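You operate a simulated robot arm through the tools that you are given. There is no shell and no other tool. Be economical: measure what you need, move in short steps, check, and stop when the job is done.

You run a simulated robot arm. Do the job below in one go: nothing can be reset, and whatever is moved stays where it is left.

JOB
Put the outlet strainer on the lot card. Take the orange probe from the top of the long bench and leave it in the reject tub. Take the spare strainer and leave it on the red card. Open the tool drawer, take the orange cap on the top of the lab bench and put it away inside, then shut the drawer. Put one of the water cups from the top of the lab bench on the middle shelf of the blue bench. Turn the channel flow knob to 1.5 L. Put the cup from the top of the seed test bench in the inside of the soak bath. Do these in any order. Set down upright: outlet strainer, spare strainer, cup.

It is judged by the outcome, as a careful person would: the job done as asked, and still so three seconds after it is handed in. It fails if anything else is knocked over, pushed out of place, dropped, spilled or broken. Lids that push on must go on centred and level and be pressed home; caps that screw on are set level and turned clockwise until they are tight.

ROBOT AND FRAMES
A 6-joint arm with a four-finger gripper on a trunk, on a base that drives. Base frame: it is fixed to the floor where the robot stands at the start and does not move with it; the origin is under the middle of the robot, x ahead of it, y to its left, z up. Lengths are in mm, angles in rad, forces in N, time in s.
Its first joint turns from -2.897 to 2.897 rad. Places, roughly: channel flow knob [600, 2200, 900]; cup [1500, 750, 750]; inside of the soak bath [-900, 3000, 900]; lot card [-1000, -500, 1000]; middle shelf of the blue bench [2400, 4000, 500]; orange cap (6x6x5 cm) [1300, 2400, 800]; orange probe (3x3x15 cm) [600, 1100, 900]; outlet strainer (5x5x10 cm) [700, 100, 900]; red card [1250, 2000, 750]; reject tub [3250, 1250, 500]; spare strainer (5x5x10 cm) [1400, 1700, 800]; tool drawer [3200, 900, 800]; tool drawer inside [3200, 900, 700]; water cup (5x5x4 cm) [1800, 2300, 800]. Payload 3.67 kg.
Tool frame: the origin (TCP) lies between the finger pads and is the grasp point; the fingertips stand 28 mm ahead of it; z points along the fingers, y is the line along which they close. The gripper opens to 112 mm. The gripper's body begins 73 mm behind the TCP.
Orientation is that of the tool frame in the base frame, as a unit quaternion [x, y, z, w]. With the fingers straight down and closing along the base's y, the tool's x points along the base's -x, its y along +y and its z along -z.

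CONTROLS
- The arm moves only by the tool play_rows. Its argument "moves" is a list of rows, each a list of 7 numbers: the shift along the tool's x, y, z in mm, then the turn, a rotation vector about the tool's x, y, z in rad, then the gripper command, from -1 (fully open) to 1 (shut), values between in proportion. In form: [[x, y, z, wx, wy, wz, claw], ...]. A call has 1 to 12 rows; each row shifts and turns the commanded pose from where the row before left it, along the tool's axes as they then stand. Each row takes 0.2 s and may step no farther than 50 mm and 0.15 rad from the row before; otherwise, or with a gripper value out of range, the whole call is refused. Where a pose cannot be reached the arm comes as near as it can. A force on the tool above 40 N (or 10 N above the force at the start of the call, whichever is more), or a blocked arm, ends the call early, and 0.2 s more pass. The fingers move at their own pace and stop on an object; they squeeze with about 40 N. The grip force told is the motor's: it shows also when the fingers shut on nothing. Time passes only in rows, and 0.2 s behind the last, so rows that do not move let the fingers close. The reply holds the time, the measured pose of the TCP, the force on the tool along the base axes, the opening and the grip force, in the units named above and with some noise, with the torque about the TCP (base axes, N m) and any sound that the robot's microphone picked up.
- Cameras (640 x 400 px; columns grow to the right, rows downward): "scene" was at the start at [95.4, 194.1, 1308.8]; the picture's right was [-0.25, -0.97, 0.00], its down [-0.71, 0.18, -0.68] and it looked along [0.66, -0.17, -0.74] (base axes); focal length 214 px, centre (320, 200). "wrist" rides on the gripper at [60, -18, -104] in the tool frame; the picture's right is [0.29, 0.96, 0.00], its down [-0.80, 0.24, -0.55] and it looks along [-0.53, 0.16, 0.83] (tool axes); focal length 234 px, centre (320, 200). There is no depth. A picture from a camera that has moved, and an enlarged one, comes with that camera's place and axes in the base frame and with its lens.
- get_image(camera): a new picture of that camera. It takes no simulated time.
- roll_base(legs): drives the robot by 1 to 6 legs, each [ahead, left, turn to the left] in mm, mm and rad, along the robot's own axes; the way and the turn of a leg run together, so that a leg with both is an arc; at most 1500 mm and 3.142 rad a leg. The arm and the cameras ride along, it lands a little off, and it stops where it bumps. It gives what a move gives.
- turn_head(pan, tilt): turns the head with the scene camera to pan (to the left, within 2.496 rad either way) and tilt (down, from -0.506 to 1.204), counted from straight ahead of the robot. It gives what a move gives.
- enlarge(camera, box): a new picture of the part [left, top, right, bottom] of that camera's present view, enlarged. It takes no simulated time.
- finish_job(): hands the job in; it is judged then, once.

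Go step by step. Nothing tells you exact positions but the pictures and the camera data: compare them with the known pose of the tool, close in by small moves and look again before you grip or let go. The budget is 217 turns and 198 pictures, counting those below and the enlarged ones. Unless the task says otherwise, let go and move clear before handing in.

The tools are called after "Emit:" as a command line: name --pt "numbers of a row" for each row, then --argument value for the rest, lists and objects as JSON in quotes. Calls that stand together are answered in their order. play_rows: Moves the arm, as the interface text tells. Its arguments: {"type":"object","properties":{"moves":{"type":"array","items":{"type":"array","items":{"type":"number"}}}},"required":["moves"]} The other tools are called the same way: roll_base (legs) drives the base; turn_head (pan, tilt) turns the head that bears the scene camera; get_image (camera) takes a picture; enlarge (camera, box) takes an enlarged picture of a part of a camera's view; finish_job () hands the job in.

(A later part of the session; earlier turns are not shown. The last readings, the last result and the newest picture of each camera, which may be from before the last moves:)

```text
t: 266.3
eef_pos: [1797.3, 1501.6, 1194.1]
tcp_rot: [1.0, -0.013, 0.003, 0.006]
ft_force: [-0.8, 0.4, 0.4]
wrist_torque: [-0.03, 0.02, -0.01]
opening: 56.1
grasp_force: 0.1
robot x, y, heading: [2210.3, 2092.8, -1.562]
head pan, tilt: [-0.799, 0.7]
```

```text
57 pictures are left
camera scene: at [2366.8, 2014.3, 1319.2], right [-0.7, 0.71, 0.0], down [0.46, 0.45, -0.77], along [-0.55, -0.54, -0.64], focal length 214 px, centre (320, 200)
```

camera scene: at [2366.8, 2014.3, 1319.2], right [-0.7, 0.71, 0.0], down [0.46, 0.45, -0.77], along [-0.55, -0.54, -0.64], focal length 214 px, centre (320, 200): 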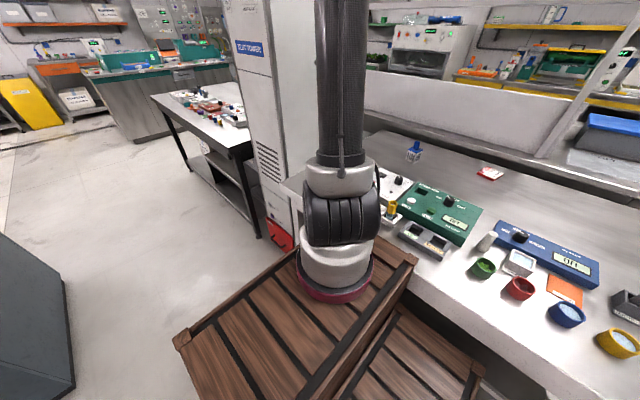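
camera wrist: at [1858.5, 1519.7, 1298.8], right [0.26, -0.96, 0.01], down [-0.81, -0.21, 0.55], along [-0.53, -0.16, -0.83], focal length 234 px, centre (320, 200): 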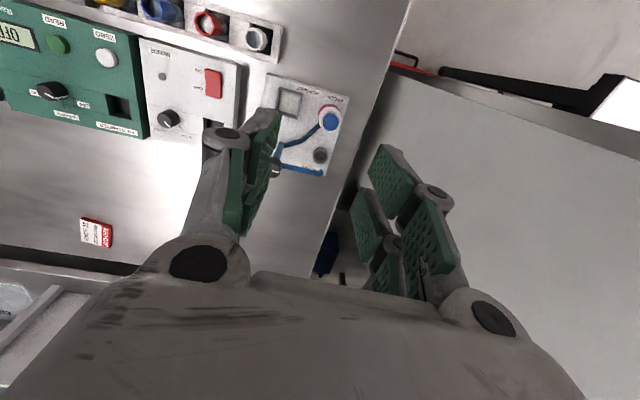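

Strainer top is at about (1397, 1673, 884). I'll move over it, away from the cabinet.

Emit:
play_rows --pt "-10 -45 0 0 0 0 0" --pt "-30 -38 0 0 0 0 0" --pt "-40 -28 8 0 0 0 0" --pt "-40 -26 14 0 0 0 0" --pt "-42 -20 15 0 0 0 0" --pt "-45 -10 18 0 0 0 0" --pt "-45 -5 20 0 0 0 0" --pt "-45 -5 20 0 0 0 0" --pt "-45 0 20 0 0 0 0"

Emit:
get_image --camera "wrist"

Emit:
enlarge --camera "scene" --box '[380, 90, 540, 190]'

```text
t: 268.3
eef_pos: [1458.9, 1685.7, 1070.2]
tcp_rot: [1.0, -0.013, 0.002, 0.006]
ft_force: [0.6, 0.0, 1.8]
wrist_torque: [-0.01, 0.08, 0.03]
opening: 56.1
grasp_force: 0.1
robot x, y, heading: [2213.2, 2094.3, -1.566]
head pan, tilt: [-0.799, 0.7]
```

```text
56 pictures are left
camera wrist: at [1519.4, 1704.3, 1175.0], right [0.26, -0.96, 0.01], down [-0.8, -0.21, 0.55], along [-0.53, -0.16, -0.83], focal length 234 px, centre (320, 200)
```

wrist: 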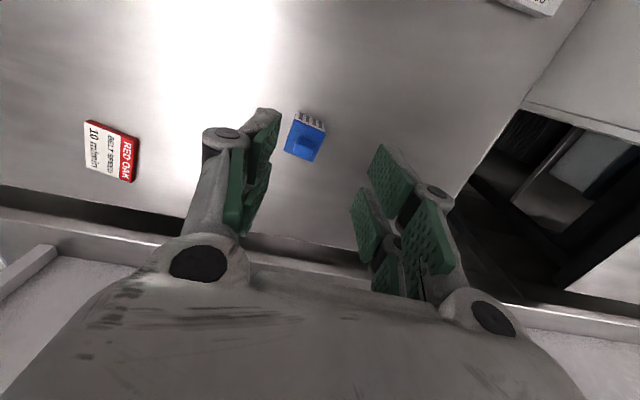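

```text
4.00 times, centred on (460, 140) of scene
camera zoom: at [2367.0, 2014.3, 1319.2], right [-0.7, 0.71, 0.0], down [0.46, 0.45, -0.77], along [-0.55, -0.54, -0.64], focal length 858 px, centre (-240, 440)
```

zoom: 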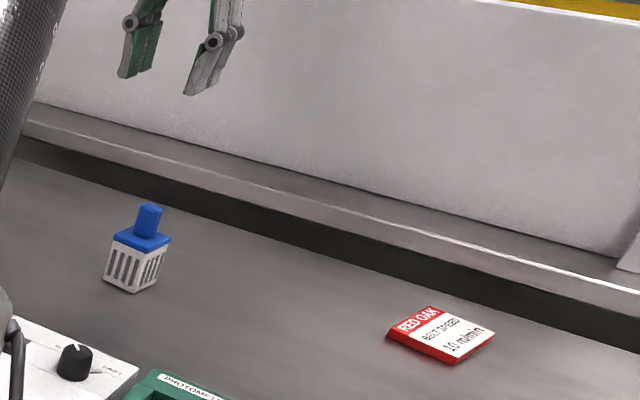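

Emit:
play_rows --pt "-20 -4 35 0 0 0 0.1" --pt "-19 -4 35 0 0 0 0.1"

Emit:
enlarge --camera "wrist" --box '[240, 90, 400, 190]'

```text
t: 268.9
eef_pos: [1416.8, 1693.9, 1003.2]
tcp_rot: [1.0, -0.012, 0.001, 0.006]
ft_force: [-0.2, 0.3, 0.8]
wrist_torque: [-0.01, 0.05, -0.02]
opening: 50.4
grasp_force: 0.1
robot x, y, heading: [2215.0, 2091.3, -1.567]
head pan, tilt: [-0.799, 0.7]
```

```text
4.00 times, centred on (320, 140) of wrist
camera zoom: at [1479.3, 1712.0, 1108.1], right [0.26, -0.96, 0.01], down [-0.81, -0.21, 0.55], along [-0.53, -0.16, -0.83], focal length 937 px, centre (320, 440)
```

zoom: 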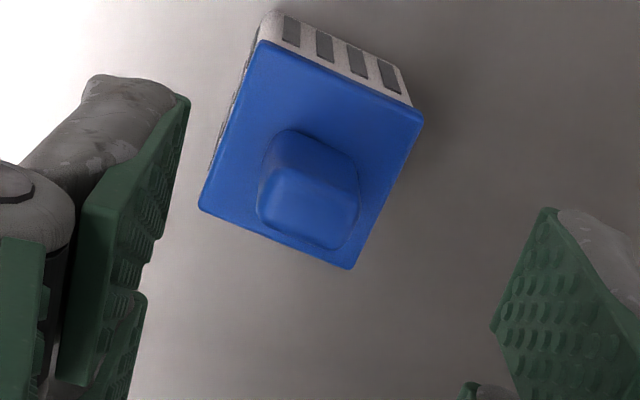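

Emit:
play_rows --pt "-3 1 30 0 0 0.14 0.1" --pt "0 0 40 0 0 0 0.1" --pt "0 0 10 0 0 0 0.1"

Emit:
enlarge --camera "wrist" --box '[200, 100, 440, 250]'

```text
t: 269.7
eef_pos: [1417.2, 1693.5, 922.4]
tcp_rot: [0.997, -0.082, 0.003, 0.005]
ft_force: [0.4, 1.0, 1.1]
wrist_torque: [-0.02, -0.01, -0.03]
opening: 50.1
grasp_force: 0.0
robot x, y, heading: [2212.4, 2089.8, -1.564]
head pan, tilt: [-0.799, 0.7]
```

```text
2.67 times, centred on (320, 175) of wrist
camera zoom: at [1480.1, 1703.8, 1026.9], right [0.13, -0.99, 0.01], down [-0.83, -0.1, 0.55], along [-0.55, -0.08, -0.83], focal length 624 px, centre (320, 267)
```

zoom: 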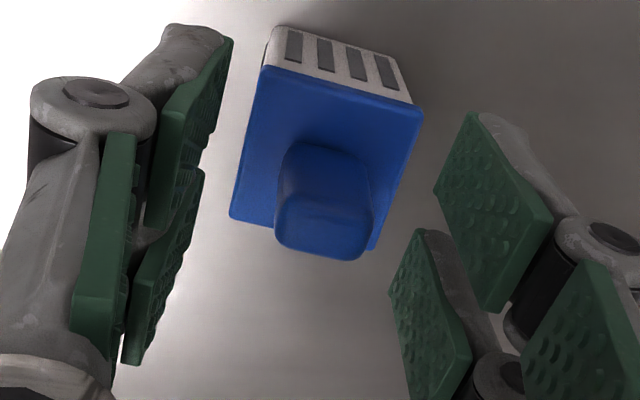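

Emit:
play_rows --pt "-4 0 10 0 0 0 0.1" --pt "0 0 7 0 0 0 0.1" --pt "0 0 0 0 0 0 0.6" --pt "0 0 0 0 0 0 1" --pt "0 0 0 0 0 0 1"

Emit:
play_rows --pt "0 0 -15 0 0 0 1" --pt "0 0 -40 0 0 0 1" --pt "0 0 -40 0 0 -0.14 1"

Emit:
get_image --camera "wrist"

Emit:
enlarge --camera "scene" --box '[380, 90, 540, 190]'

```text
t: 270.9
eef_pos: [1412.9, 1694.5, 904.9]
tcp_rot: [0.997, -0.083, 0.003, 0.006]
ft_force: [0.0, 1.0, -0.3]
wrist_torque: [0.0, -0.02, 0.01]
opening: 23.0
grasp_force: 39.9
robot x, y, heading: [2214.1, 2094.2, -1.566]
head pan, tilt: [-0.799, 0.7]
```

```text
t: 271.7
eef_pos: [1413.7, 1691.7, 999.3]
tcp_rot: [1.0, -0.013, 0.004, 0.007]
ft_force: [0.0, 0.1, -1.6]
wrist_torque: [0.0, -0.03, 0.04]
opening: 22.9
grasp_force: 40.8
robot x, y, heading: [2219.1, 2094.1, -1.564]
head pan, tilt: [-0.799, 0.7]
```

```text
52 pictures are left
camera wrist: at [1474.6, 1710.9, 1104.3], right [0.26, -0.96, 0.01], down [-0.81, -0.21, 0.55], along [-0.53, -0.16, -0.83], focal length 234 px, centre (320, 200)
```

wrist: 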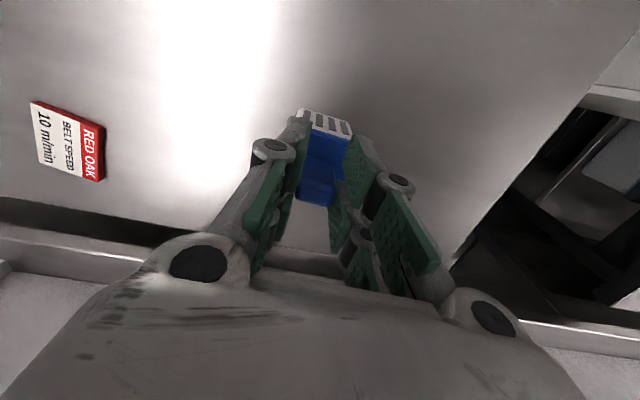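

```text
4.00 times, centred on (460, 140) of scene
camera zoom: at [2365.9, 2013.9, 1319.3], right [-0.7, 0.71, 0.0], down [0.46, 0.45, -0.76], along [-0.55, -0.54, -0.64], focal length 858 px, centre (-240, 440)
```

zoom: 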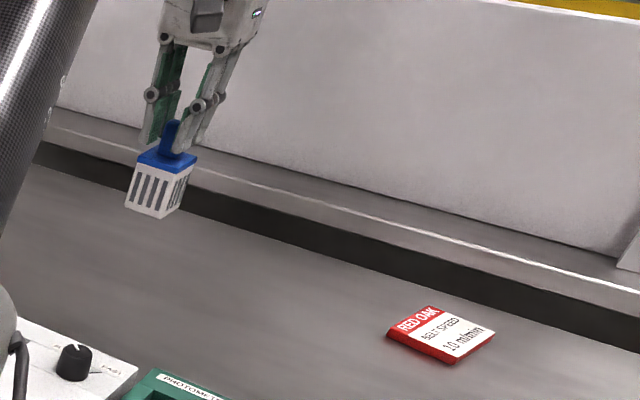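

The strainer is held. The red card centre is at (1300, 1982, 820). I'll move over it.

Emit:
play_rows --pt "-16.3 -41.4 5.7 0 0 0 1" --pt "-16.3 -41.4 5.7 0 0 0 1" --pt "-16.3 -41.4 5.7 0 0 0 1" --pt "-16.3 -41.4 5.7 0 0 0 1" --pt "-16.3 -41.4 5.7 0 0 0 1" --pt "-16.3 -41.4 5.7 0 0 0 1" --pt "-16.3 -41.4 5.7 0 0 0 1"

Emit:
get_image --camera "wrist"

Emit:
enlarge --camera "scene" --box '[420, 110, 548, 190]'

```text
t: 273.3
eef_pos: [1355.7, 1980.7, 947.6]
tcp_rot: [1.0, -0.012, 0.003, 0.006]
ft_force: [0.4, -2.9, 0.1]
wrist_torque: [0.27, 0.0, 0.01]
opening: 23.0
grasp_force: 40.0
out of reach, approached as far as the arm can: row 5, 6, 7
robot x, y, heading: [2213.6, 2091.8, -1.566]
head pan, tilt: [-0.799, 0.7]
```

```text
50 pictures are left
camera wrist: at [1416.1, 1999.2, 1052.2], right [0.27, -0.96, 0.01], down [-0.81, -0.22, 0.55], along [-0.53, -0.16, -0.83], focal length 234 px, centre (320, 200)
```

wrist: 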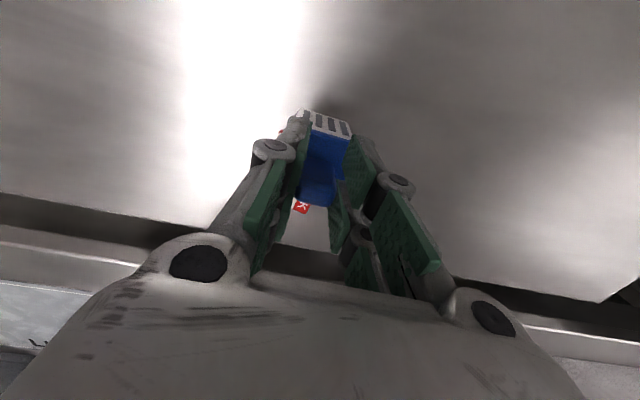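

```text
5.00 times, centred on (484, 150) of scene
camera zoom: at [2366.5, 2013.5, 1319.2], right [-0.7, 0.71, 0.0], down [0.46, 0.45, -0.76], along [-0.55, -0.54, -0.64], focal length 1072 px, centre (-500, 450)
```

zoom: 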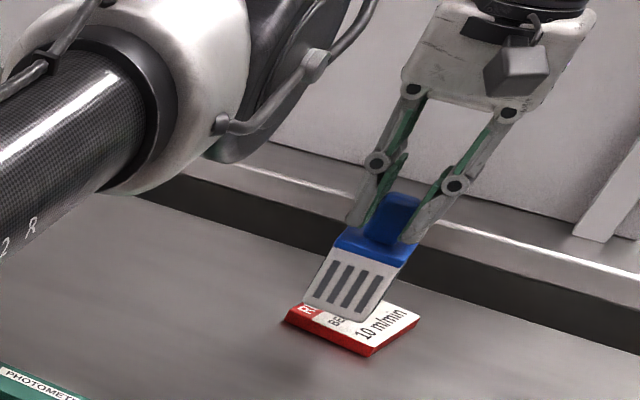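

Out of reach by about 50 mm from this side; I'll do it from the north end instead. I'll raise and tuck the arm.

Emit:
play_rows --pt "25 0 -41 0 0 0 1" --pt "27 0 -41 0 0 0 1" --pt "27 0 -41 0 0 0 1" --pt "27 0 -41 0 0 0 1" --pt "27 0 -41 0 0 0 1" --pt "35 0 -35 0 0 0 1" --pt "45 0 0 0 0 0 1" --pt "45 0 0 0 0 0 1" --pt "38 30 0 0 0 0 1" --pt "38 30 0 0 0 0 1" --pt "38 30 0 0 0 0 1"

Emit:
play_rows --pt "36 30 0 0 0 0 1" --pt "36 30 0 0 0 0 1" --pt "36 30 0 0 0 0 1"

```text
t: 275.7
eef_pos: [1720.4, 1887.2, 1191.2]
tcp_rot: [1.0, -0.013, 0.003, 0.006]
ft_force: [-0.1, -0.2, -1.3]
wrist_torque: [-0.07, -0.06, -0.02]
opening: 23.3
grasp_force: 40.3
robot x, y, heading: [2212.2, 2092.3, -1.567]
head pan, tilt: [-0.799, 0.7]
```

```text
t: 276.5
eef_pos: [1825.7, 1793.2, 1192.9]
tcp_rot: [1.0, -0.013, 0.002, 0.006]
ft_force: [-0.1, -0.2, -0.4]
wrist_torque: [-0.05, -0.07, 0.02]
opening: 22.9
grasp_force: 40.2
robot x, y, heading: [2214.2, 2090.4, -1.565]
head pan, tilt: [-0.799, 0.7]
```

Emit:
play_rows --pt "29.2 20 0 0 0 -0.131 1" --pt "26.4 23.7 0 0 0 -0.131 1" --pt "23 26.9 0 0 0 -0.131 1" --pt "19.3 29.6 0 0 0 -0.131 1" --pt "15.3 31.9 0 0 0 -0.131 1" --pt "11 33.7 0 0 0 -0.131 1" --pt "6.5 34.7 0 0 0 -0.131 1" --pt "1.9 35.4 0 0 0 -0.131 1" --pt "-2.7 35.3 0 0 0 -0.131 1" --pt "-7.2 34.6 0 0 0 -0.131 1" --pt "-11.8 33.4 0 0 0 -0.131 1" --pt "-16.1 31.6 0 0 0 -0.131 1"

Emit:
roll_base --legs '[[-870, 30, 0], [0, -900, 0]]'

Emit:
turn_head --pan -0.1 --tilt 0.7

Emit:
get_image --camera "scene"

```text
t: 279.1
eef_pos: [2171.5, 1546.2, 1195.7]
tcp_rot: [0.715, 0.699, -0.002, 0.006]
ft_force: [-1.3, 0.7, -1.4]
wrist_torque: [0.0, 0.02, -0.03]
opening: 23.0
grasp_force: 39.8
robot x, y, heading: [2211.1, 2096.9, -1.568]
head pan, tilt: [-0.799, 0.7]
```

```text
t: 288.0
eef_pos: [1324.5, 2390.1, 1195.6]
tcp_rot: [0.705, 0.71, -0.002, 0.007]
ft_force: [0.1, 0.3, -0.7]
wrist_torque: [0.0, -0.01, 0.04]
opening: 23.2
grasp_force: 39.9
robot x, y, heading: [1350.9, 2941.1, -1.532]
head pan, tilt: [-0.799, 0.7]
```

```text
t: 289.1
eef_pos: [1325.1, 2389.4, 1195.2]
tcp_rot: [0.704, 0.71, -0.003, 0.006]
ft_force: [-0.1, 0.8, -0.8]
wrist_torque: [0.02, 0.02, 0.03]
opening: 23.0
grasp_force: 39.6
robot x, y, heading: [1349.5, 2942.4, -1.537]
head pan, tilt: [-0.099, 0.7]
```

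```text
48 pictures are left
camera scene: at [1558.6, 2840.7, 1319.3], right [-1.0, 0.06, 0.0], down [0.04, 0.64, -0.76], along [-0.05, -0.76, -0.64], focal length 214 px, centre (320, 200)
```

scene: 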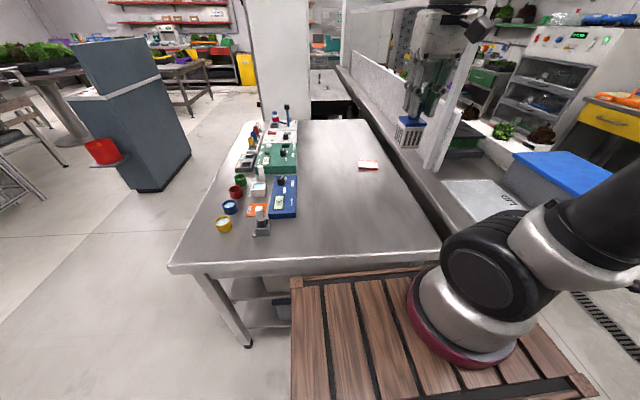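

Emit:
play_rows --pt "-40.7 -2.5 24 0 0 0 1" --pt "-40.7 -2.5 24 0 0 0 1" --pt "-40.7 -2.5 24 0 0 0 1" --pt "-40.7 -2.5 24 0 0 0 1" --pt "-40.7 -2.5 24 0 0 0 1" --pt "-40.7 -2.5 24 0 0 0 1" --pt "-40.7 -2.5 24 0 0 0 1" --pt "-40.7 -2.5 24 0 0 0 1" --pt "-40.7 -2.5 24 0 0 0 1" --pt "-38 -2.5 24 0 0 0 1"

Emit:
enlarge --camera "wrist" --box '[200, 40, 440, 220]'

Emit:
enlarge --camera "scene" --box '[310, 110, 438, 190]'

```text
t: 291.3
eef_pos: [1302.6, 1979.9, 962.5]
tcp_rot: [0.704, 0.71, -0.003, 0.006]
ft_force: [-0.5, 0.7, 1.4]
wrist_torque: [-0.05, 0.01, 0.0]
opening: 22.7
grasp_force: 39.7
robot x, y, heading: [1352.3, 2942.0, -1.532]
head pan, tilt: [-0.099, 0.7]
```

```text
2.22 times, centred on (320, 130) of wrist
camera zoom: at [1285.6, 2042.9, 1066.8], right [0.96, 0.3, 0.0], down [0.24, -0.79, 0.57], along [0.17, -0.54, -0.82], focal length 520 px, centre (320, 356)
```

zoom: 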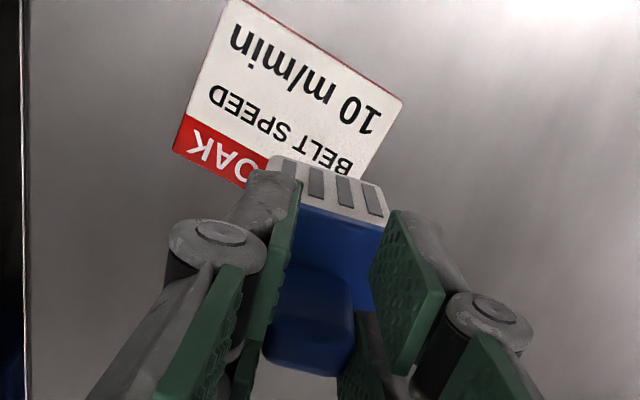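

```text
5.00 times, centred on (374, 150) of scene
camera zoom: at [1558.7, 2841.3, 1319.3], right [-1.0, 0.06, 0.0], down [0.04, 0.64, -0.77], along [-0.05, -0.76, -0.64], focal length 1072 px, centre (50, 450)
```

zoom: 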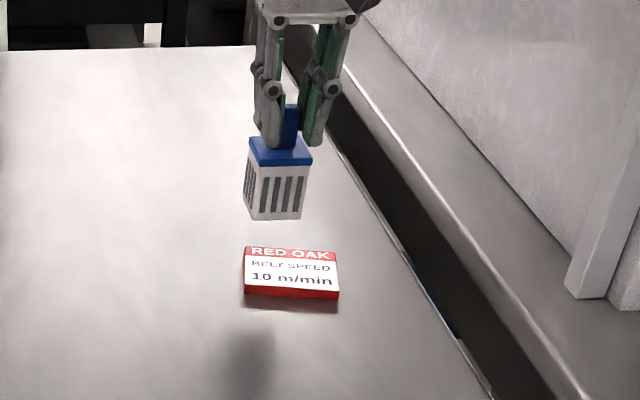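

Emit:
play_rows --pt "23 -15 15 0 0 0 1" --pt "0 0 8 0 0 0 1"

Emit:
enlarge --camera "wrist" --box '[200, 40, 440, 220]'

Emit:
enlarge --camera "scene" --box '[326, 130, 406, 180]'

```text
t: 291.9
eef_pos: [1288.2, 2004.7, 935.3]
tcp_rot: [0.704, 0.71, -0.003, 0.006]
ft_force: [-0.6, -0.7, -0.6]
wrist_torque: [-0.01, 0.01, -0.01]
opening: 23.1
grasp_force: 39.7
robot x, y, heading: [1349.9, 2937.9, -1.533]
head pan, tilt: [-0.099, 0.7]
```

```text
2.22 times, centred on (320, 130) of wrist
camera zoom: at [1270.1, 2066.3, 1039.7], right [0.96, 0.3, 0.0], down [0.24, -0.79, 0.56], along [0.17, -0.54, -0.83], focal length 520 px, centre (320, 356)
```

zoom: 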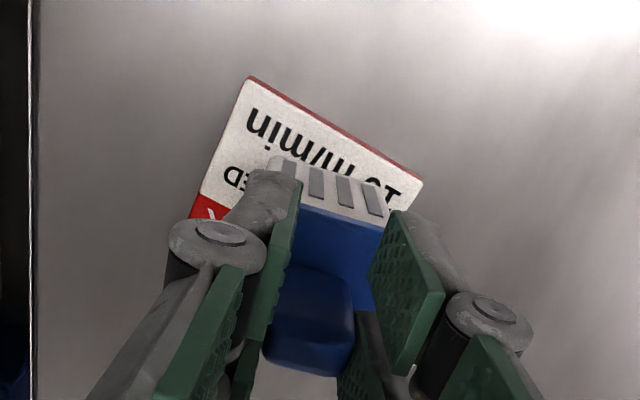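

```text
8.00 times, centred on (366, 155) of scene
camera zoom: at [1558.7, 2840.6, 1319.3], right [-1.0, 0.06, 0.0], down [0.04, 0.64, -0.76], along [-0.05, -0.76, -0.64], focal length 1716 px, centre (-48, 560)
```

zoom: 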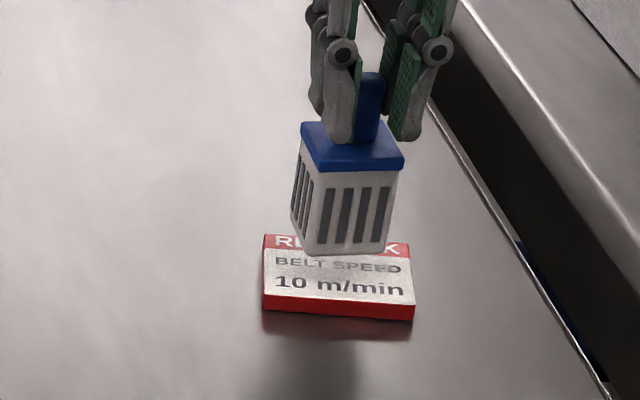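

Emit:
play_rows --pt "17 0 0 0 0 0 1" --pt "0 0 6 0 0 0 1" --pt "0 0 4 0 0 0 1"

Emit:
enlarge --camera "scene" --box '[326, 130, 406, 180]'

```text
t: 292.7
eef_pos: [1288.7, 2020.2, 926.3]
tcp_rot: [0.704, 0.71, -0.002, 0.006]
ft_force: [1.2, -0.2, 0.0]
wrist_torque: [0.04, -0.02, 0.02]
opening: 22.9
grasp_force: 40.4
robot x, y, heading: [1348.2, 2938.9, -1.534]
head pan, tilt: [-0.099, 0.7]
```

```text
8.00 times, centred on (366, 155) of scene
camera zoom: at [1558.6, 2840.6, 1319.2], right [-1.0, 0.06, 0.0], down [0.04, 0.64, -0.76], along [-0.05, -0.76, -0.64], focal length 1716 px, centre (-48, 560)
```

zoom: 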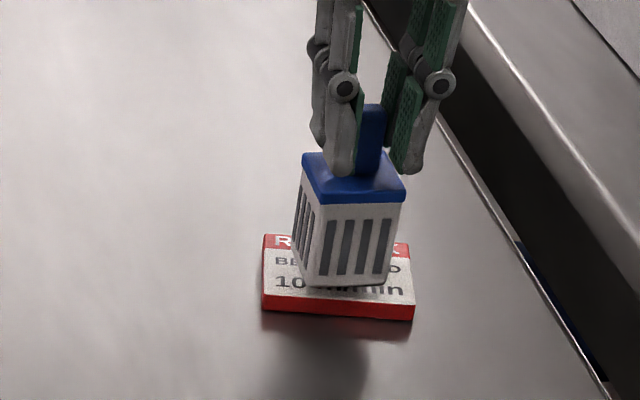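

Emit:
play_rows --pt "2 0 3 0 0 0 1" --pt "0 0 3 0 0 0 1" --pt "0 0 3 0 0 0 1" --pt "0 0 3 0 0 0 1"

```text
t: 293.7
eef_pos: [1289.8, 2022.3, 915.5]
tcp_rot: [0.704, 0.71, -0.003, 0.007]
ft_force: [0.3, 0.8, 7.5]
wrist_torque: [0.13, 0.11, -0.04]
opening: 23.1
grasp_force: 39.8
robot x, y, heading: [1347.7, 2942.0, -1.539]
head pan, tilt: [-0.099, 0.7]
```

Light contact with the card now. I'll release and rise.

Emit:
play_rows --pt "0 0 1 0 0 0 1" --pt "0 0 0 0 0 0 0.3" --pt "0 0 0 0 0 0 0.3" --pt "0 0 -15 0 0 0 0.3" --pt "0 0 -40 0 0 0 0.3" --pt "0 0 -40 0 0 0 0.3" --pt "0 0 -40 0 0 0 0.3"

Emit:
enlarge --camera "scene" --box '[326, 130, 406, 180]'

Emit:
enlarge --camera "scene" --box '[200, 150, 320, 250]'

```text
t: 295.3
eef_pos: [1287.7, 2025.4, 1047.1]
tcp_rot: [0.704, 0.71, -0.002, 0.006]
ft_force: [0.3, 0.1, -0.6]
wrist_torque: [0.02, 0.03, 0.02]
opening: 39.2
grasp_force: 0.1
robot x, y, heading: [1346.8, 2941.6, -1.538]
head pan, tilt: [-0.099, 0.7]
```

```text
8.00 times, centred on (366, 155) of scene
camera zoom: at [1558.7, 2840.4, 1319.2], right [-1.0, 0.06, 0.0], down [0.04, 0.64, -0.76], along [-0.05, -0.76, -0.64], focal length 1716 px, centre (-48, 560)
```

zoom: 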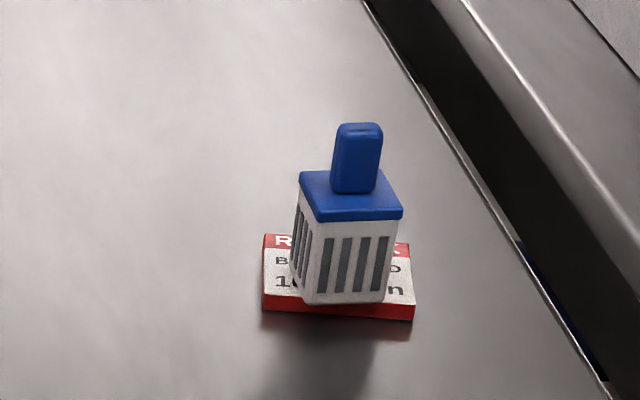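

```text
4.00 times, centred on (260, 200) of scene
camera zoom: at [1558.7, 2840.4, 1319.2], right [-1.0, 0.06, 0.0], down [0.04, 0.64, -0.76], along [-0.05, -0.76, -0.64], focal length 858 px, centre (560, 200)
```

zoom: 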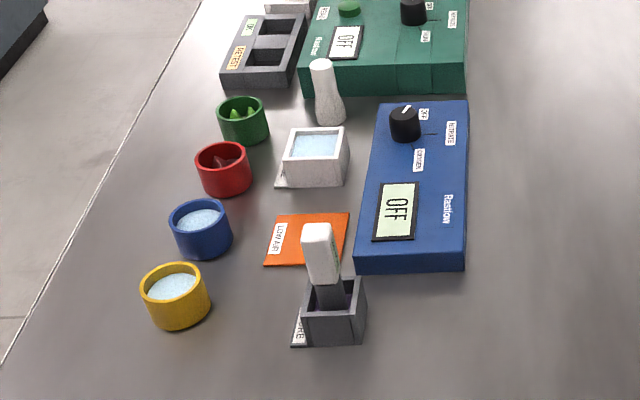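

The spare strainer stands on the red card. Next I'll look at the blue bench's middle shelf before picking up the water cup.

Emit:
turn_head --pan 2.4 --tilt 0.5

Emit:
get_image --camera "scene"

```text
t: 297.5
eef_pos: [1288.0, 2023.3, 1046.6]
tcp_rot: [0.703, 0.711, -0.003, 0.006]
ft_force: [0.7, 0.5, -0.3]
wrist_torque: [0.02, -0.02, -0.02]
opening: 39.2
grasp_force: 0.0
robot x, y, heading: [1354.4, 2940.4, -1.535]
head pan, tilt: [2.4, 0.499]
```

```text
40 pictures are left
camera scene: at [1622.9, 2994.7, 1337.0], right [0.76, -0.65, 0.0], down [-0.31, -0.36, -0.88], along [0.57, 0.67, -0.48], focal length 214 px, centre (320, 200)
```

scene: 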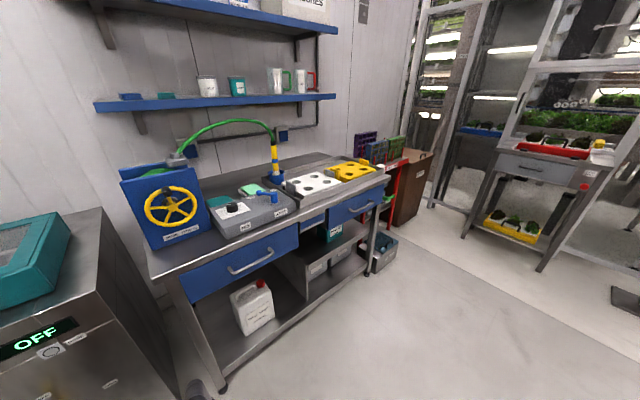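

Emit:
enlarge --camera "scene" --box '[160, 180, 420, 380]'

```text
2.00 times, centred on (290, 280) of scene
camera zoom: at [1622.9, 2994.7, 1337.0], right [0.76, -0.65, 0.0], down [-0.31, -0.36, -0.88], along [0.57, 0.67, -0.48], focal length 429 px, centre (380, 40)
```

zoom: 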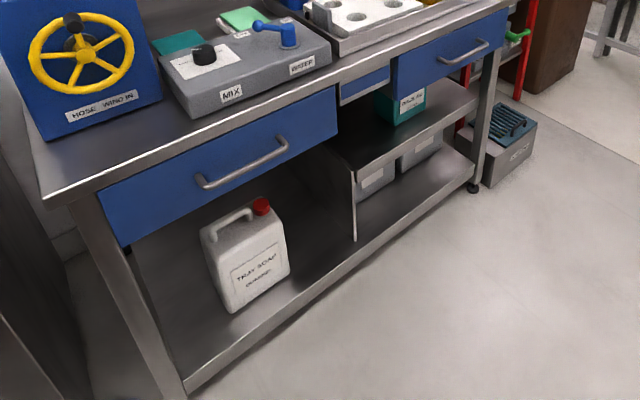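

The middle shelf is an open shelf under the right-hand blue drawer (z≈490, front edge y≈3655). The cup must be slid in from the front, so I'll grasp it with the tool tilted outward. First I'll retract and reposition in front of the yellow cup.

Emit:
play_rows --pt "30 0 -35 0 0 0 0" --pt "40 2 -25 0 0 0 0" --pt "40 3 -25 0 0 0 0" --pt "40 3 -25 0 0 0 0" --pt "40 3 -25 0 0 0 0" --pt "48 3 0 0 0 0 0" --pt "48 3 0 0 0 0 0" --pt "48 3 0 0 0 0 0" --pt "48 3 0 0 0 0 0"

Emit:
roll_base --legs '[[-80, 480, -0.035]]'

Emit:
turn_head --pan -0.1 --tilt 0.9

Emit:
play_rows --pt "0 0 0 0 -0.146 0 -0.1" --pt "0 0 0 0 -0.146 0 -0.1" --pt "0 0 0 0 -0.146 0 -0.1" --pt "0 0 0 0 -0.146 0 -0.1" --pt "0 0 0 0 -0.146 0 -0.1" --pt "0 0 0 0 -0.143 0 -0.1"

Emit:
get_image --camera "scene"

```text
t: 299.5
eef_pos: [1306.9, 2408.6, 1178.2]
tcp_rot: [0.704, 0.71, -0.002, 0.004]
ft_force: [1.2, -1.0, 0.9]
wrist_torque: [0.02, 0.03, 0.02]
opening: 56.0
grasp_force: 0.1
robot x, y, heading: [1349.8, 2937.0, -1.533]
head pan, tilt: [2.4, 0.499]
```

```text
t: 302.4
eef_pos: [1753.4, 2499.3, 1179.0]
tcp_rot: [0.715, 0.699, -0.003, 0.006]
ft_force: [-0.8, 0.5, 0.5]
wrist_torque: [0.0, -0.02, 0.01]
opening: 56.1
grasp_force: 0.0
robot x, y, heading: [1816.8, 3023.0, -1.566]
head pan, tilt: [2.4, 0.499]
```

```text
t: 304.6
eef_pos: [1751.9, 2497.9, 1178.7]
tcp_rot: [0.715, 0.699, -0.003, 0.006]
ft_force: [0.5, 0.1, 0.4]
wrist_torque: [-0.02, -0.05, -0.01]
opening: 55.9
grasp_force: 0.1
robot x, y, heading: [1814.3, 3027.9, -1.571]
head pan, tilt: [-0.099, 0.901]
```

```text
t: 306.0
eef_pos: [1740.1, 2472.5, 1239.0]
tcp_rot: [0.647, 0.631, -0.304, 0.301]
ft_force: [0.1, -0.4, 0.8]
wrist_torque: [0.0, -0.01, 0.0]
opening: 61.5
grasp_force: 0.1
out of reach, approached as far as the arm can: row 5, 6
robot x, y, heading: [1815.9, 3027.3, -1.566]
head pan, tilt: [-0.099, 0.901]
```

```text
38 pictures are left
camera scene: at [2022.2, 2931.6, 1303.1], right [-1.0, 0.1, 0.0], down [0.07, 0.78, -0.62], along [-0.06, -0.62, -0.78], focal length 214 px, centre (320, 200)
```

scene: 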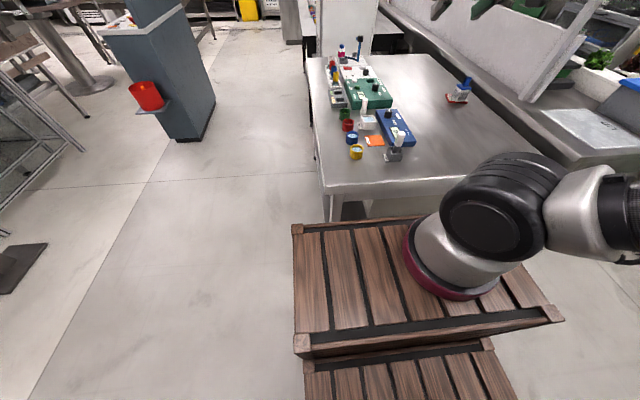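

Emit:
play_rows --pt "30.6 18 25.7 0 0 0 -0.1" --pt "30.6 18 25.7 0 0 0 -0.1" --pt "30.6 18 25.7 0 0 0 -0.1" --pt "30.6 18 25.7 0 0 0 -0.1" --pt "30.6 18 25.7 0 0 0 -0.1"

Emit:
get_image --camera "wrist"

```text
t: 307.2
eef_pos: [1840.5, 2396.4, 1200.8]
tcp_rot: [0.648, 0.631, -0.304, 0.301]
ft_force: [-0.8, 0.4, 0.1]
wrist_torque: [0.0, -0.06, 0.07]
opening: 61.5
grasp_force: 0.1
out of reach, approached as far as the arm can: row 1, 2, 3, 4, 5
robot x, y, heading: [1816.7, 3025.9, -1.571]
head pan, tilt: [-0.099, 0.901]
```

```text
37 pictures are left
camera wrist: at [1825.8, 2516.0, 1220.8], right [0.96, 0.16, -0.22], down [0.23, -0.08, 0.97], along [0.14, -0.98, -0.12], focal length 234 px, centre (320, 200)
```

wrist: 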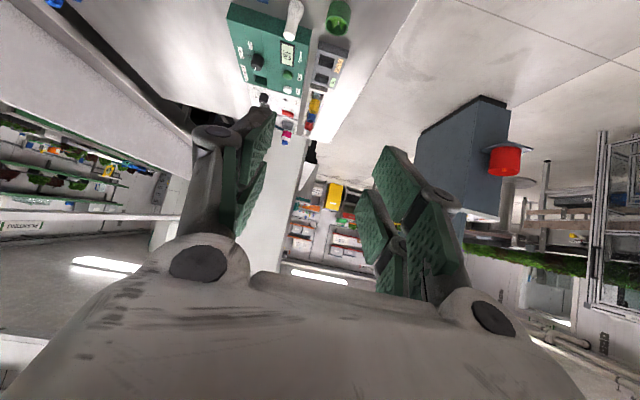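

It can't reach with that tilt so close in. I'll extend the arm forward first, then reposition the robot to the north-east so as to approach the cup diagonally from farther out.

Emit:
play_rows --pt "-25.7 0 30.6 0 0 0 -0.1" --pt "-25.7 0 30.6 0 0 0 -0.1" --pt "-25.7 0 30.6 0 0 0 -0.1" --pt "-25.7 0 30.6 0 0 0 -0.1"

Emit:
roll_base --legs '[[0, 700, 0], [0, 0, -0.785]]'

```text
t: 308.2
eef_pos: [1833.6, 2235.0, 1201.6]
tcp_rot: [0.647, 0.63, -0.305, 0.301]
ft_force: [-0.3, 0.5, 0.5]
wrist_torque: [0.02, 0.01, 0.01]
opening: 61.4
grasp_force: 0.1
robot x, y, heading: [1815.7, 3031.0, -1.57]
head pan, tilt: [-0.099, 0.901]
```

```text
t: 314.2
eef_pos: [1953.7, 2472.8, 1200.0]
tcp_rot: [0.845, 0.319, -0.4, 0.154]
ft_force: [0.6, 0.1, 0.4]
wrist_torque: [-0.05, 0.03, 0.03]
opening: 61.4
grasp_force: 0.1
robot x, y, heading: [2517.6, 3029.7, -2.388]
head pan, tilt: [-0.099, 0.901]
```

Emit:
play_rows --pt "26.3 1 35.3 0 0 0 -0.1" --pt "26.3 1 35.3 0 0 0 -0.1" --pt "26.3 1 35.3 0 0 0 -0.1" --pt "26.3 1 35.3 0 0 0 -0.1" --pt "26.3 1 35.3 0 0 0 -0.1" --pt "26.3 1 35.3 0 0 0 -0.1" --pt "26.3 1 35.3 0 0 0 -0.1"

Emit:
get_image --camera "wrist"

Emit:
get_image --camera "scene"

```text
t: 315.8
eef_pos: [1920.1, 2404.8, 910.8]
tcp_rot: [0.846, 0.32, -0.401, 0.148]
ft_force: [0.2, 0.5, 0.6]
wrist_torque: [0.01, 0.02, -0.01]
opening: 61.4
grasp_force: 0.0
out of reach, approached as far as the arm can: row 6, 7
robot x, y, heading: [2516.2, 3026.9, -2.391]
head pan, tilt: [-0.099, 0.901]
```

```text
36 pictures are left
camera wrist: at [1997.8, 2497.7, 931.1], right [0.77, -0.6, -0.23], down [0.1, -0.24, 0.97], along [-0.63, -0.77, -0.12], focal length 234 px, centre (320, 200)
```

wrist: 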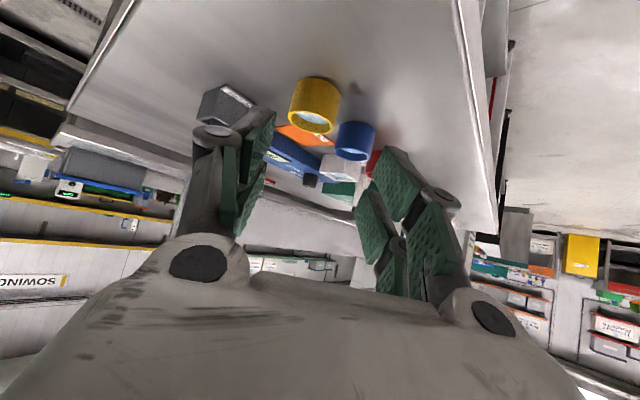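

```text
35 pictures are left
camera scene: at [2591.0, 2809.5, 1303.1], right [-0.61, 0.79, 0.0], down [0.62, 0.48, -0.62], along [-0.49, -0.38, -0.78], focal length 214 px, centre (320, 200)
```

scene: 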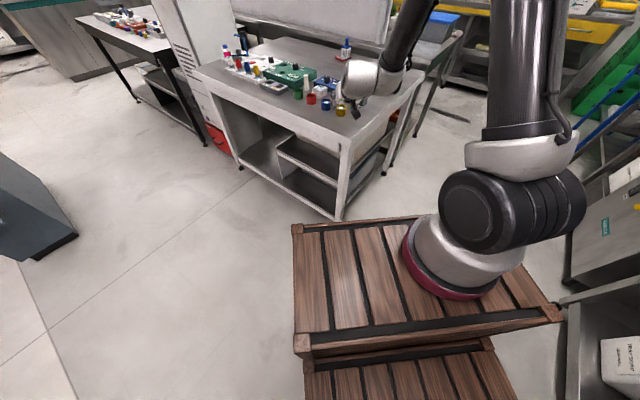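

The yellow cup is at about (1856, 2360, 830), straight ahead of the tool. I'll advance partway with a wider opening and check.

Emit:
play_rows --pt "0 -4 25 0 0 0 -0.36" --pt "1 -3 25 0 0 0 -0.36"

Emit:
get_image --camera "wrist"

```text
t: 316.4
eef_pos: [1894.7, 2373.0, 883.0]
tcp_rot: [0.846, 0.319, -0.4, 0.149]
ft_force: [0.7, 0.3, 0.2]
wrist_torque: [-0.03, -0.01, 0.02]
opening: 76.1
grasp_force: 0.1
out of reach, approached as far as the arm can: row 1, 2
robot x, y, heading: [2519.8, 3026.6, -2.39]
head pan, tilt: [-0.099, 0.901]
```

```text
34 pictures are left
camera wrist: at [1972.2, 2466.2, 904.0], right [0.77, -0.6, -0.23], down [0.1, -0.23, 0.97], along [-0.63, -0.77, -0.12], focal length 234 px, centre (320, 200)
```

wrist: 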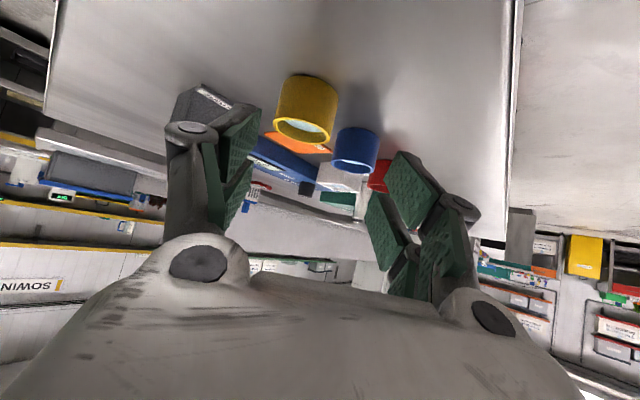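

Emit:
roll_base --legs '[[0, -20, 0]]'

Emit:
play_rows --pt "0 0 10 0 0 0 -0.36" --pt "0 0 10 0 0 0 -0.36"

Emit:
get_image --camera "wrist"

```text
t: 317.2
eef_pos: [1879.1, 2389.0, 884.5]
tcp_rot: [0.846, 0.318, -0.401, 0.148]
ft_force: [-0.9, -0.5, 0.4]
wrist_torque: [-0.01, -0.01, 0.05]
opening: 76.1
grasp_force: 0.0
robot x, y, heading: [2503.4, 3038.8, -2.39]
head pan, tilt: [-0.099, 0.901]
```

```text
t: 317.8
eef_pos: [1869.9, 2379.3, 870.5]
tcp_rot: [0.847, 0.316, -0.401, 0.147]
ft_force: [0.1, -0.4, 0.6]
wrist_torque: [-0.03, 0.0, -0.01]
opening: 76.1
grasp_force: 0.0
robot x, y, heading: [2507.0, 3043.3, -2.385]
head pan, tilt: [-0.099, 0.901]
```

```text
33 pictures are left
camera wrist: at [1948.4, 2471.1, 891.1], right [0.77, -0.6, -0.23], down [0.1, -0.23, 0.97], along [-0.63, -0.76, -0.12], focal length 234 px, centre (320, 200)
```

wrist: 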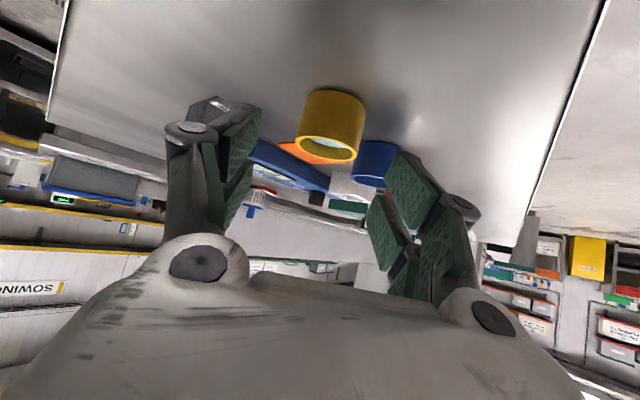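

Emit:
play_rows --pt "10 0 10.5 0 0 0 -0.36" --pt "10 0 10.5 0 0 0 -0.36"

Emit:
get_image --camera "wrist"

Emit:
enlarge --camera "scene" --box '[300, 80, 400, 140]'

```text
t: 318.4
eef_pos: [1866.3, 2374.6, 842.1]
tcp_rot: [0.847, 0.319, -0.401, 0.143]
ft_force: [-1.0, 0.7, 0.2]
wrist_torque: [-0.01, -0.01, 0.01]
opening: 76.4
grasp_force: 0.0
robot x, y, heading: [2504.3, 3041.6, -2.389]
head pan, tilt: [-0.099, 0.901]
```

```text
32 pictures are left
camera wrist: at [1945.0, 2467.4, 861.9], right [0.76, -0.6, -0.24], down [0.11, -0.24, 0.96], along [-0.64, -0.76, -0.12], focal length 234 px, centre (320, 200)
```

wrist: 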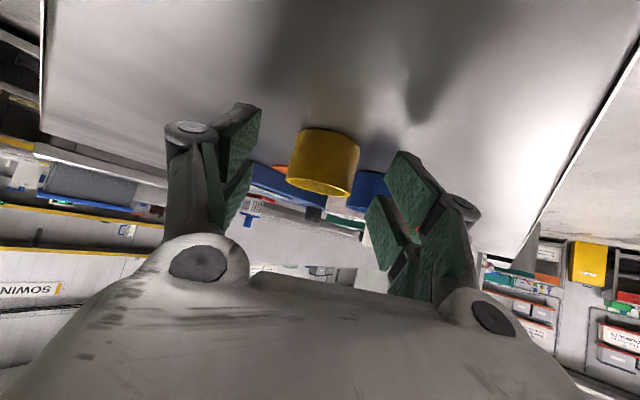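

```text
6.40 times, centred on (350, 110) of scene
camera zoom: at [2577.1, 2824.2, 1303.1], right [-0.61, 0.79, 0.0], down [0.62, 0.48, -0.62], along [-0.49, -0.38, -0.78], focal length 1373 px, centre (128, 776)
```

zoom: 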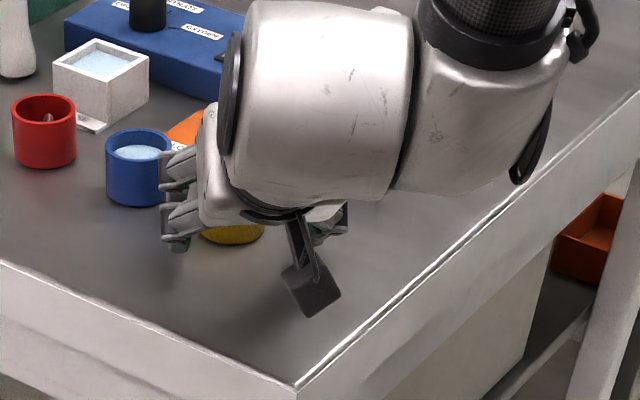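

Emit:
play_rows --pt "0 2 0 0 0 0 -0.07" --pt "-6 1 20 0 0 0 -0.07" --pt "-6 0 19 0 0 0 -0.07"

Emit:
get_image --camera "wrist"

```text
t: 319.4
eef_pos: [1839.0, 2345.4, 836.1]
tcp_rot: [0.844, 0.315, -0.407, 0.153]
ft_force: [7.0, 5.5, 27.6]
wrist_torque: [0.27, -0.07, -0.08]
opening: 44.8
grasp_force: 41.2
robot x, y, heading: [2505.8, 3038.8, -2.387]
head pan, tilt: [-0.099, 0.901]
stopped in row 3: the force on the tool passed its limit at 44 N (the readings are from after the stop); the commanded pose is now the measured one
```

```text
30 pictures are left
camera wrist: at [1918.3, 2437.3, 854.4], right [0.76, -0.61, -0.22], down [0.11, -0.22, 0.97], along [-0.64, -0.76, -0.1], focal length 234 px, centre (320, 200)
```

wrist: 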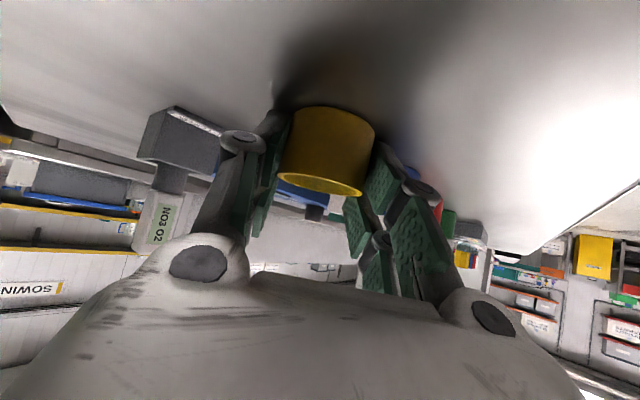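

The fingertips touched the bench with the cup between them. I'll ease up slightly and close.

Emit:
play_rows --pt "-2.5 0 -2 0 0 0 0.1" --pt "0 0 0 0 0 0 0.5" --pt "0 0 0 0 0 0 1" --pt "0 0 0 0 0 0 1"

Emit:
get_image --camera "wrist"

```text
t: 320.4
eef_pos: [1840.0, 2346.1, 834.6]
tcp_rot: [0.846, 0.314, -0.404, 0.151]
ft_force: [-1.9, 1.7, 14.6]
wrist_torque: [0.08, 0.26, -0.05]
opening: 44.5
grasp_force: 40.0
robot x, y, heading: [2505.5, 3044.6, -2.386]
head pan, tilt: [-0.099, 0.901]
```

```text
29 pictures are left
camera wrist: at [1918.9, 2437.3, 855.3], right [0.76, -0.61, -0.22], down [0.1, -0.23, 0.97], along [-0.64, -0.76, -0.11], focal length 234 px, centre (320, 200)
```

wrist: 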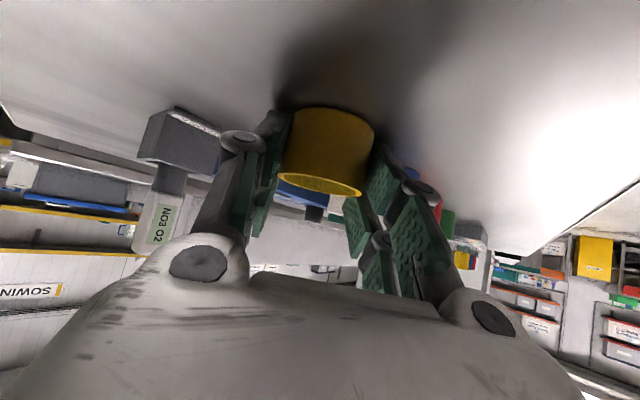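

Emit:
play_rows --pt "-7.7 0 -6.4 0 0 0 1" --pt "-11.5 0 -9.6 0 0 0 1" --pt "-15.3 0 -12.9 0 0 0 1" --pt "-19 0 -16 0 0 0 1" --pt "-19 0 -16 0 0 0 1" --pt "-19 0 -16 0 0 0 1" --pt "-19 0 -16 0 0 0 1"

Emit:
get_image --camera "wrist"

```text
t: 322.0
eef_pos: [1841.5, 2348.0, 979.5]
tcp_rot: [0.846, 0.314, -0.404, 0.15]
ft_force: [-0.6, -0.3, -1.2]
wrist_torque: [0.01, 0.01, 0.02]
opening: 44.8
grasp_force: 40.3
robot x, y, heading: [2505.3, 3039.5, -2.392]
head pan, tilt: [-0.099, 0.901]
```

```text
28 pictures are left
camera wrist: at [1920.4, 2439.3, 999.3], right [0.76, -0.61, -0.22], down [0.1, -0.23, 0.97], along [-0.64, -0.76, -0.11], focal length 234 px, centre (320, 200)
```

wrist: 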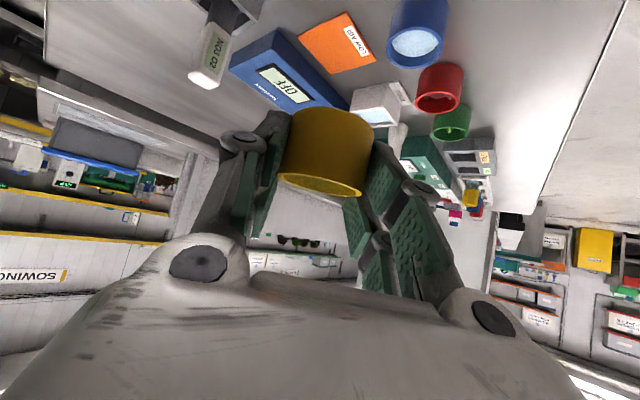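

The water cup is held upright. I'll turn left in stages, away from obstacles, to face the blue bench.

Emit:
roll_base --legs '[[0, 0, 0.82], [440, 30, 0], [0, 0, 1.571], [0, 0, 1.571]]'

Emit:
turn_head --pan 0.0 --tilt 0.75

Emit:
get_image --camera "scene"

```text
t: 334.4
eef_pos: [2491.0, 3554.3, 980.2]
tcp_rot: [-0.619, 0.656, 0.296, 0.313]
ft_force: [0.4, -0.3, -0.4]
wrist_torque: [-0.01, -0.02, 0.01]
opening: 44.9
grasp_force: 40.5
robot x, y, heading: [2526.3, 2595.3, 1.556]
head pan, tilt: [-0.099, 0.901]
```

```text
t: 335.1
eef_pos: [2491.4, 3553.7, 979.6]
tcp_rot: [-0.619, 0.656, 0.296, 0.313]
ft_force: [1.0, -0.4, -0.7]
wrist_torque: [-0.01, 0.03, 0.04]
opening: 44.6
grasp_force: 40.1
robot x, y, heading: [2529.7, 2593.9, 1.554]
head pan, tilt: [0.0, 0.75]
```

```text
27 pictures are left
camera scene: at [2312.6, 2698.2, 1315.0], right [1.0, -0.02, 0.0], down [-0.01, -0.68, -0.73], along [0.01, 0.73, -0.68], focal length 214 px, centre (320, 200)
```

scene: 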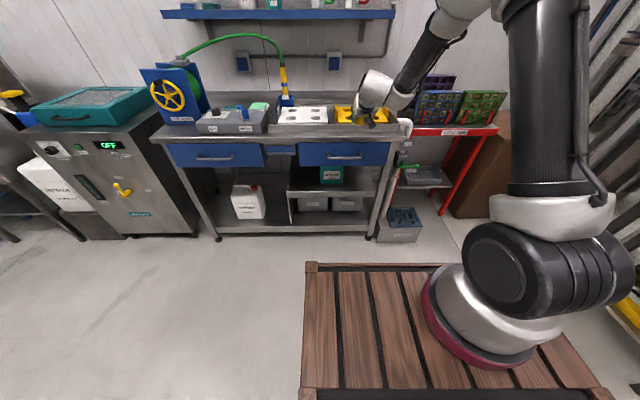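

Emit:
enlarge --camera "scene" --box '[270, 135, 398, 215]'

```text
5.00 times, centred on (334, 175) of scene
camera zoom: at [2312.6, 2698.2, 1315.0], right [1.0, -0.02, 0.0], down [-0.01, -0.68, -0.73], along [0.01, 0.73, -0.68], focal length 1072 px, centre (250, 325)
```

zoom: 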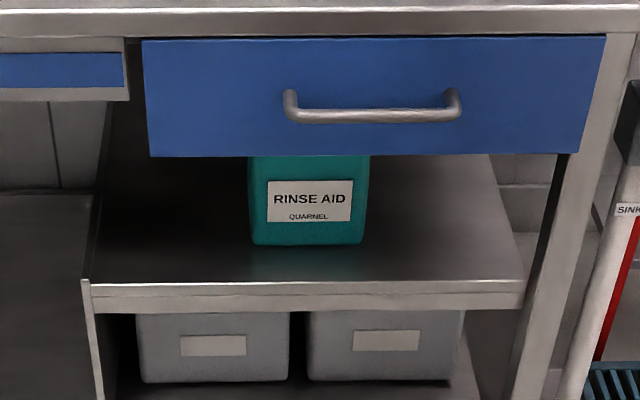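

The shelf front edge is at about y≈3695, z≈450; there's free space right of the box at x≈2565. I'll shift right, then lower in front of the bench in stages.

Emit:
roll_base --legs '[[-20, -75, 0]]'

Emit:
play_rows --pt "30 0 25.2 0 0 0 1" --pt "33 0 27.7 0 0 0 1" --pt "33 0 27.7 0 0 0 1" --pt "33 0 27.7 0 0 0 1" --pt "33 0 27.7 0 0 0 1"

```text
t: 336.1
eef_pos: [2565.2, 3531.7, 979.5]
tcp_rot: [-0.619, 0.656, 0.297, 0.313]
ft_force: [0.1, 0.0, -0.7]
wrist_torque: [0.01, 0.0, -0.02]
opening: 44.5
grasp_force: 39.7
robot x, y, heading: [2600.7, 2571.6, 1.554]
head pan, tilt: [0.0, 0.75]
```

```text
t: 337.3
eef_pos: [2564.1, 3542.4, 773.3]
tcp_rot: [-0.621, 0.655, 0.29, 0.318]
ft_force: [-0.4, -1.1, 0.6]
wrist_torque: [-0.02, 0.0, -0.01]
opening: 44.4
grasp_force: 39.8
out of reach, approached as far as the arm can: row 5
robot x, y, heading: [2603.3, 2567.4, 1.557]
head pan, tilt: [0.0, 0.75]
```

Reach gets limited lower down unless the arm extends farther. I'll back the base a bit, extend the arm and continue lowering.

Emit:
roll_base --legs '[[-150, 0, 0]]'

Emit:
play_rows --pt "-25.7 0 30.6 0 0 0 1" --pt "-25.7 0 30.6 0 0 0 1" --pt "-25.7 0 30.6 0 0 0 1" --pt "33 0 27.7 0 0 0 1" --pt "33 0 27.7 0 0 0 1" --pt "33 0 27.7 0 0 0 1"

```text
t: 338.7
eef_pos: [2565.1, 3391.7, 773.8]
tcp_rot: [-0.621, 0.656, 0.288, 0.318]
ft_force: [0.2, -0.5, -0.9]
wrist_torque: [0.01, 0.01, -0.02]
opening: 44.8
grasp_force: 40.2
robot x, y, heading: [2596.4, 2419.7, 1.552]
head pan, tilt: [0.0, 0.75]
```

```text
t: 340.1
eef_pos: [2576.1, 3516.2, 646.0]
tcp_rot: [-0.621, 0.656, 0.288, 0.318]
ft_force: [0.9, -0.3, -0.4]
wrist_torque: [-0.05, 0.01, 0.0]
opening: 44.5
grasp_force: 39.5
robot x, y, heading: [2599.6, 2419.9, 1.557]
head pan, tilt: [0.0, 0.75]
```

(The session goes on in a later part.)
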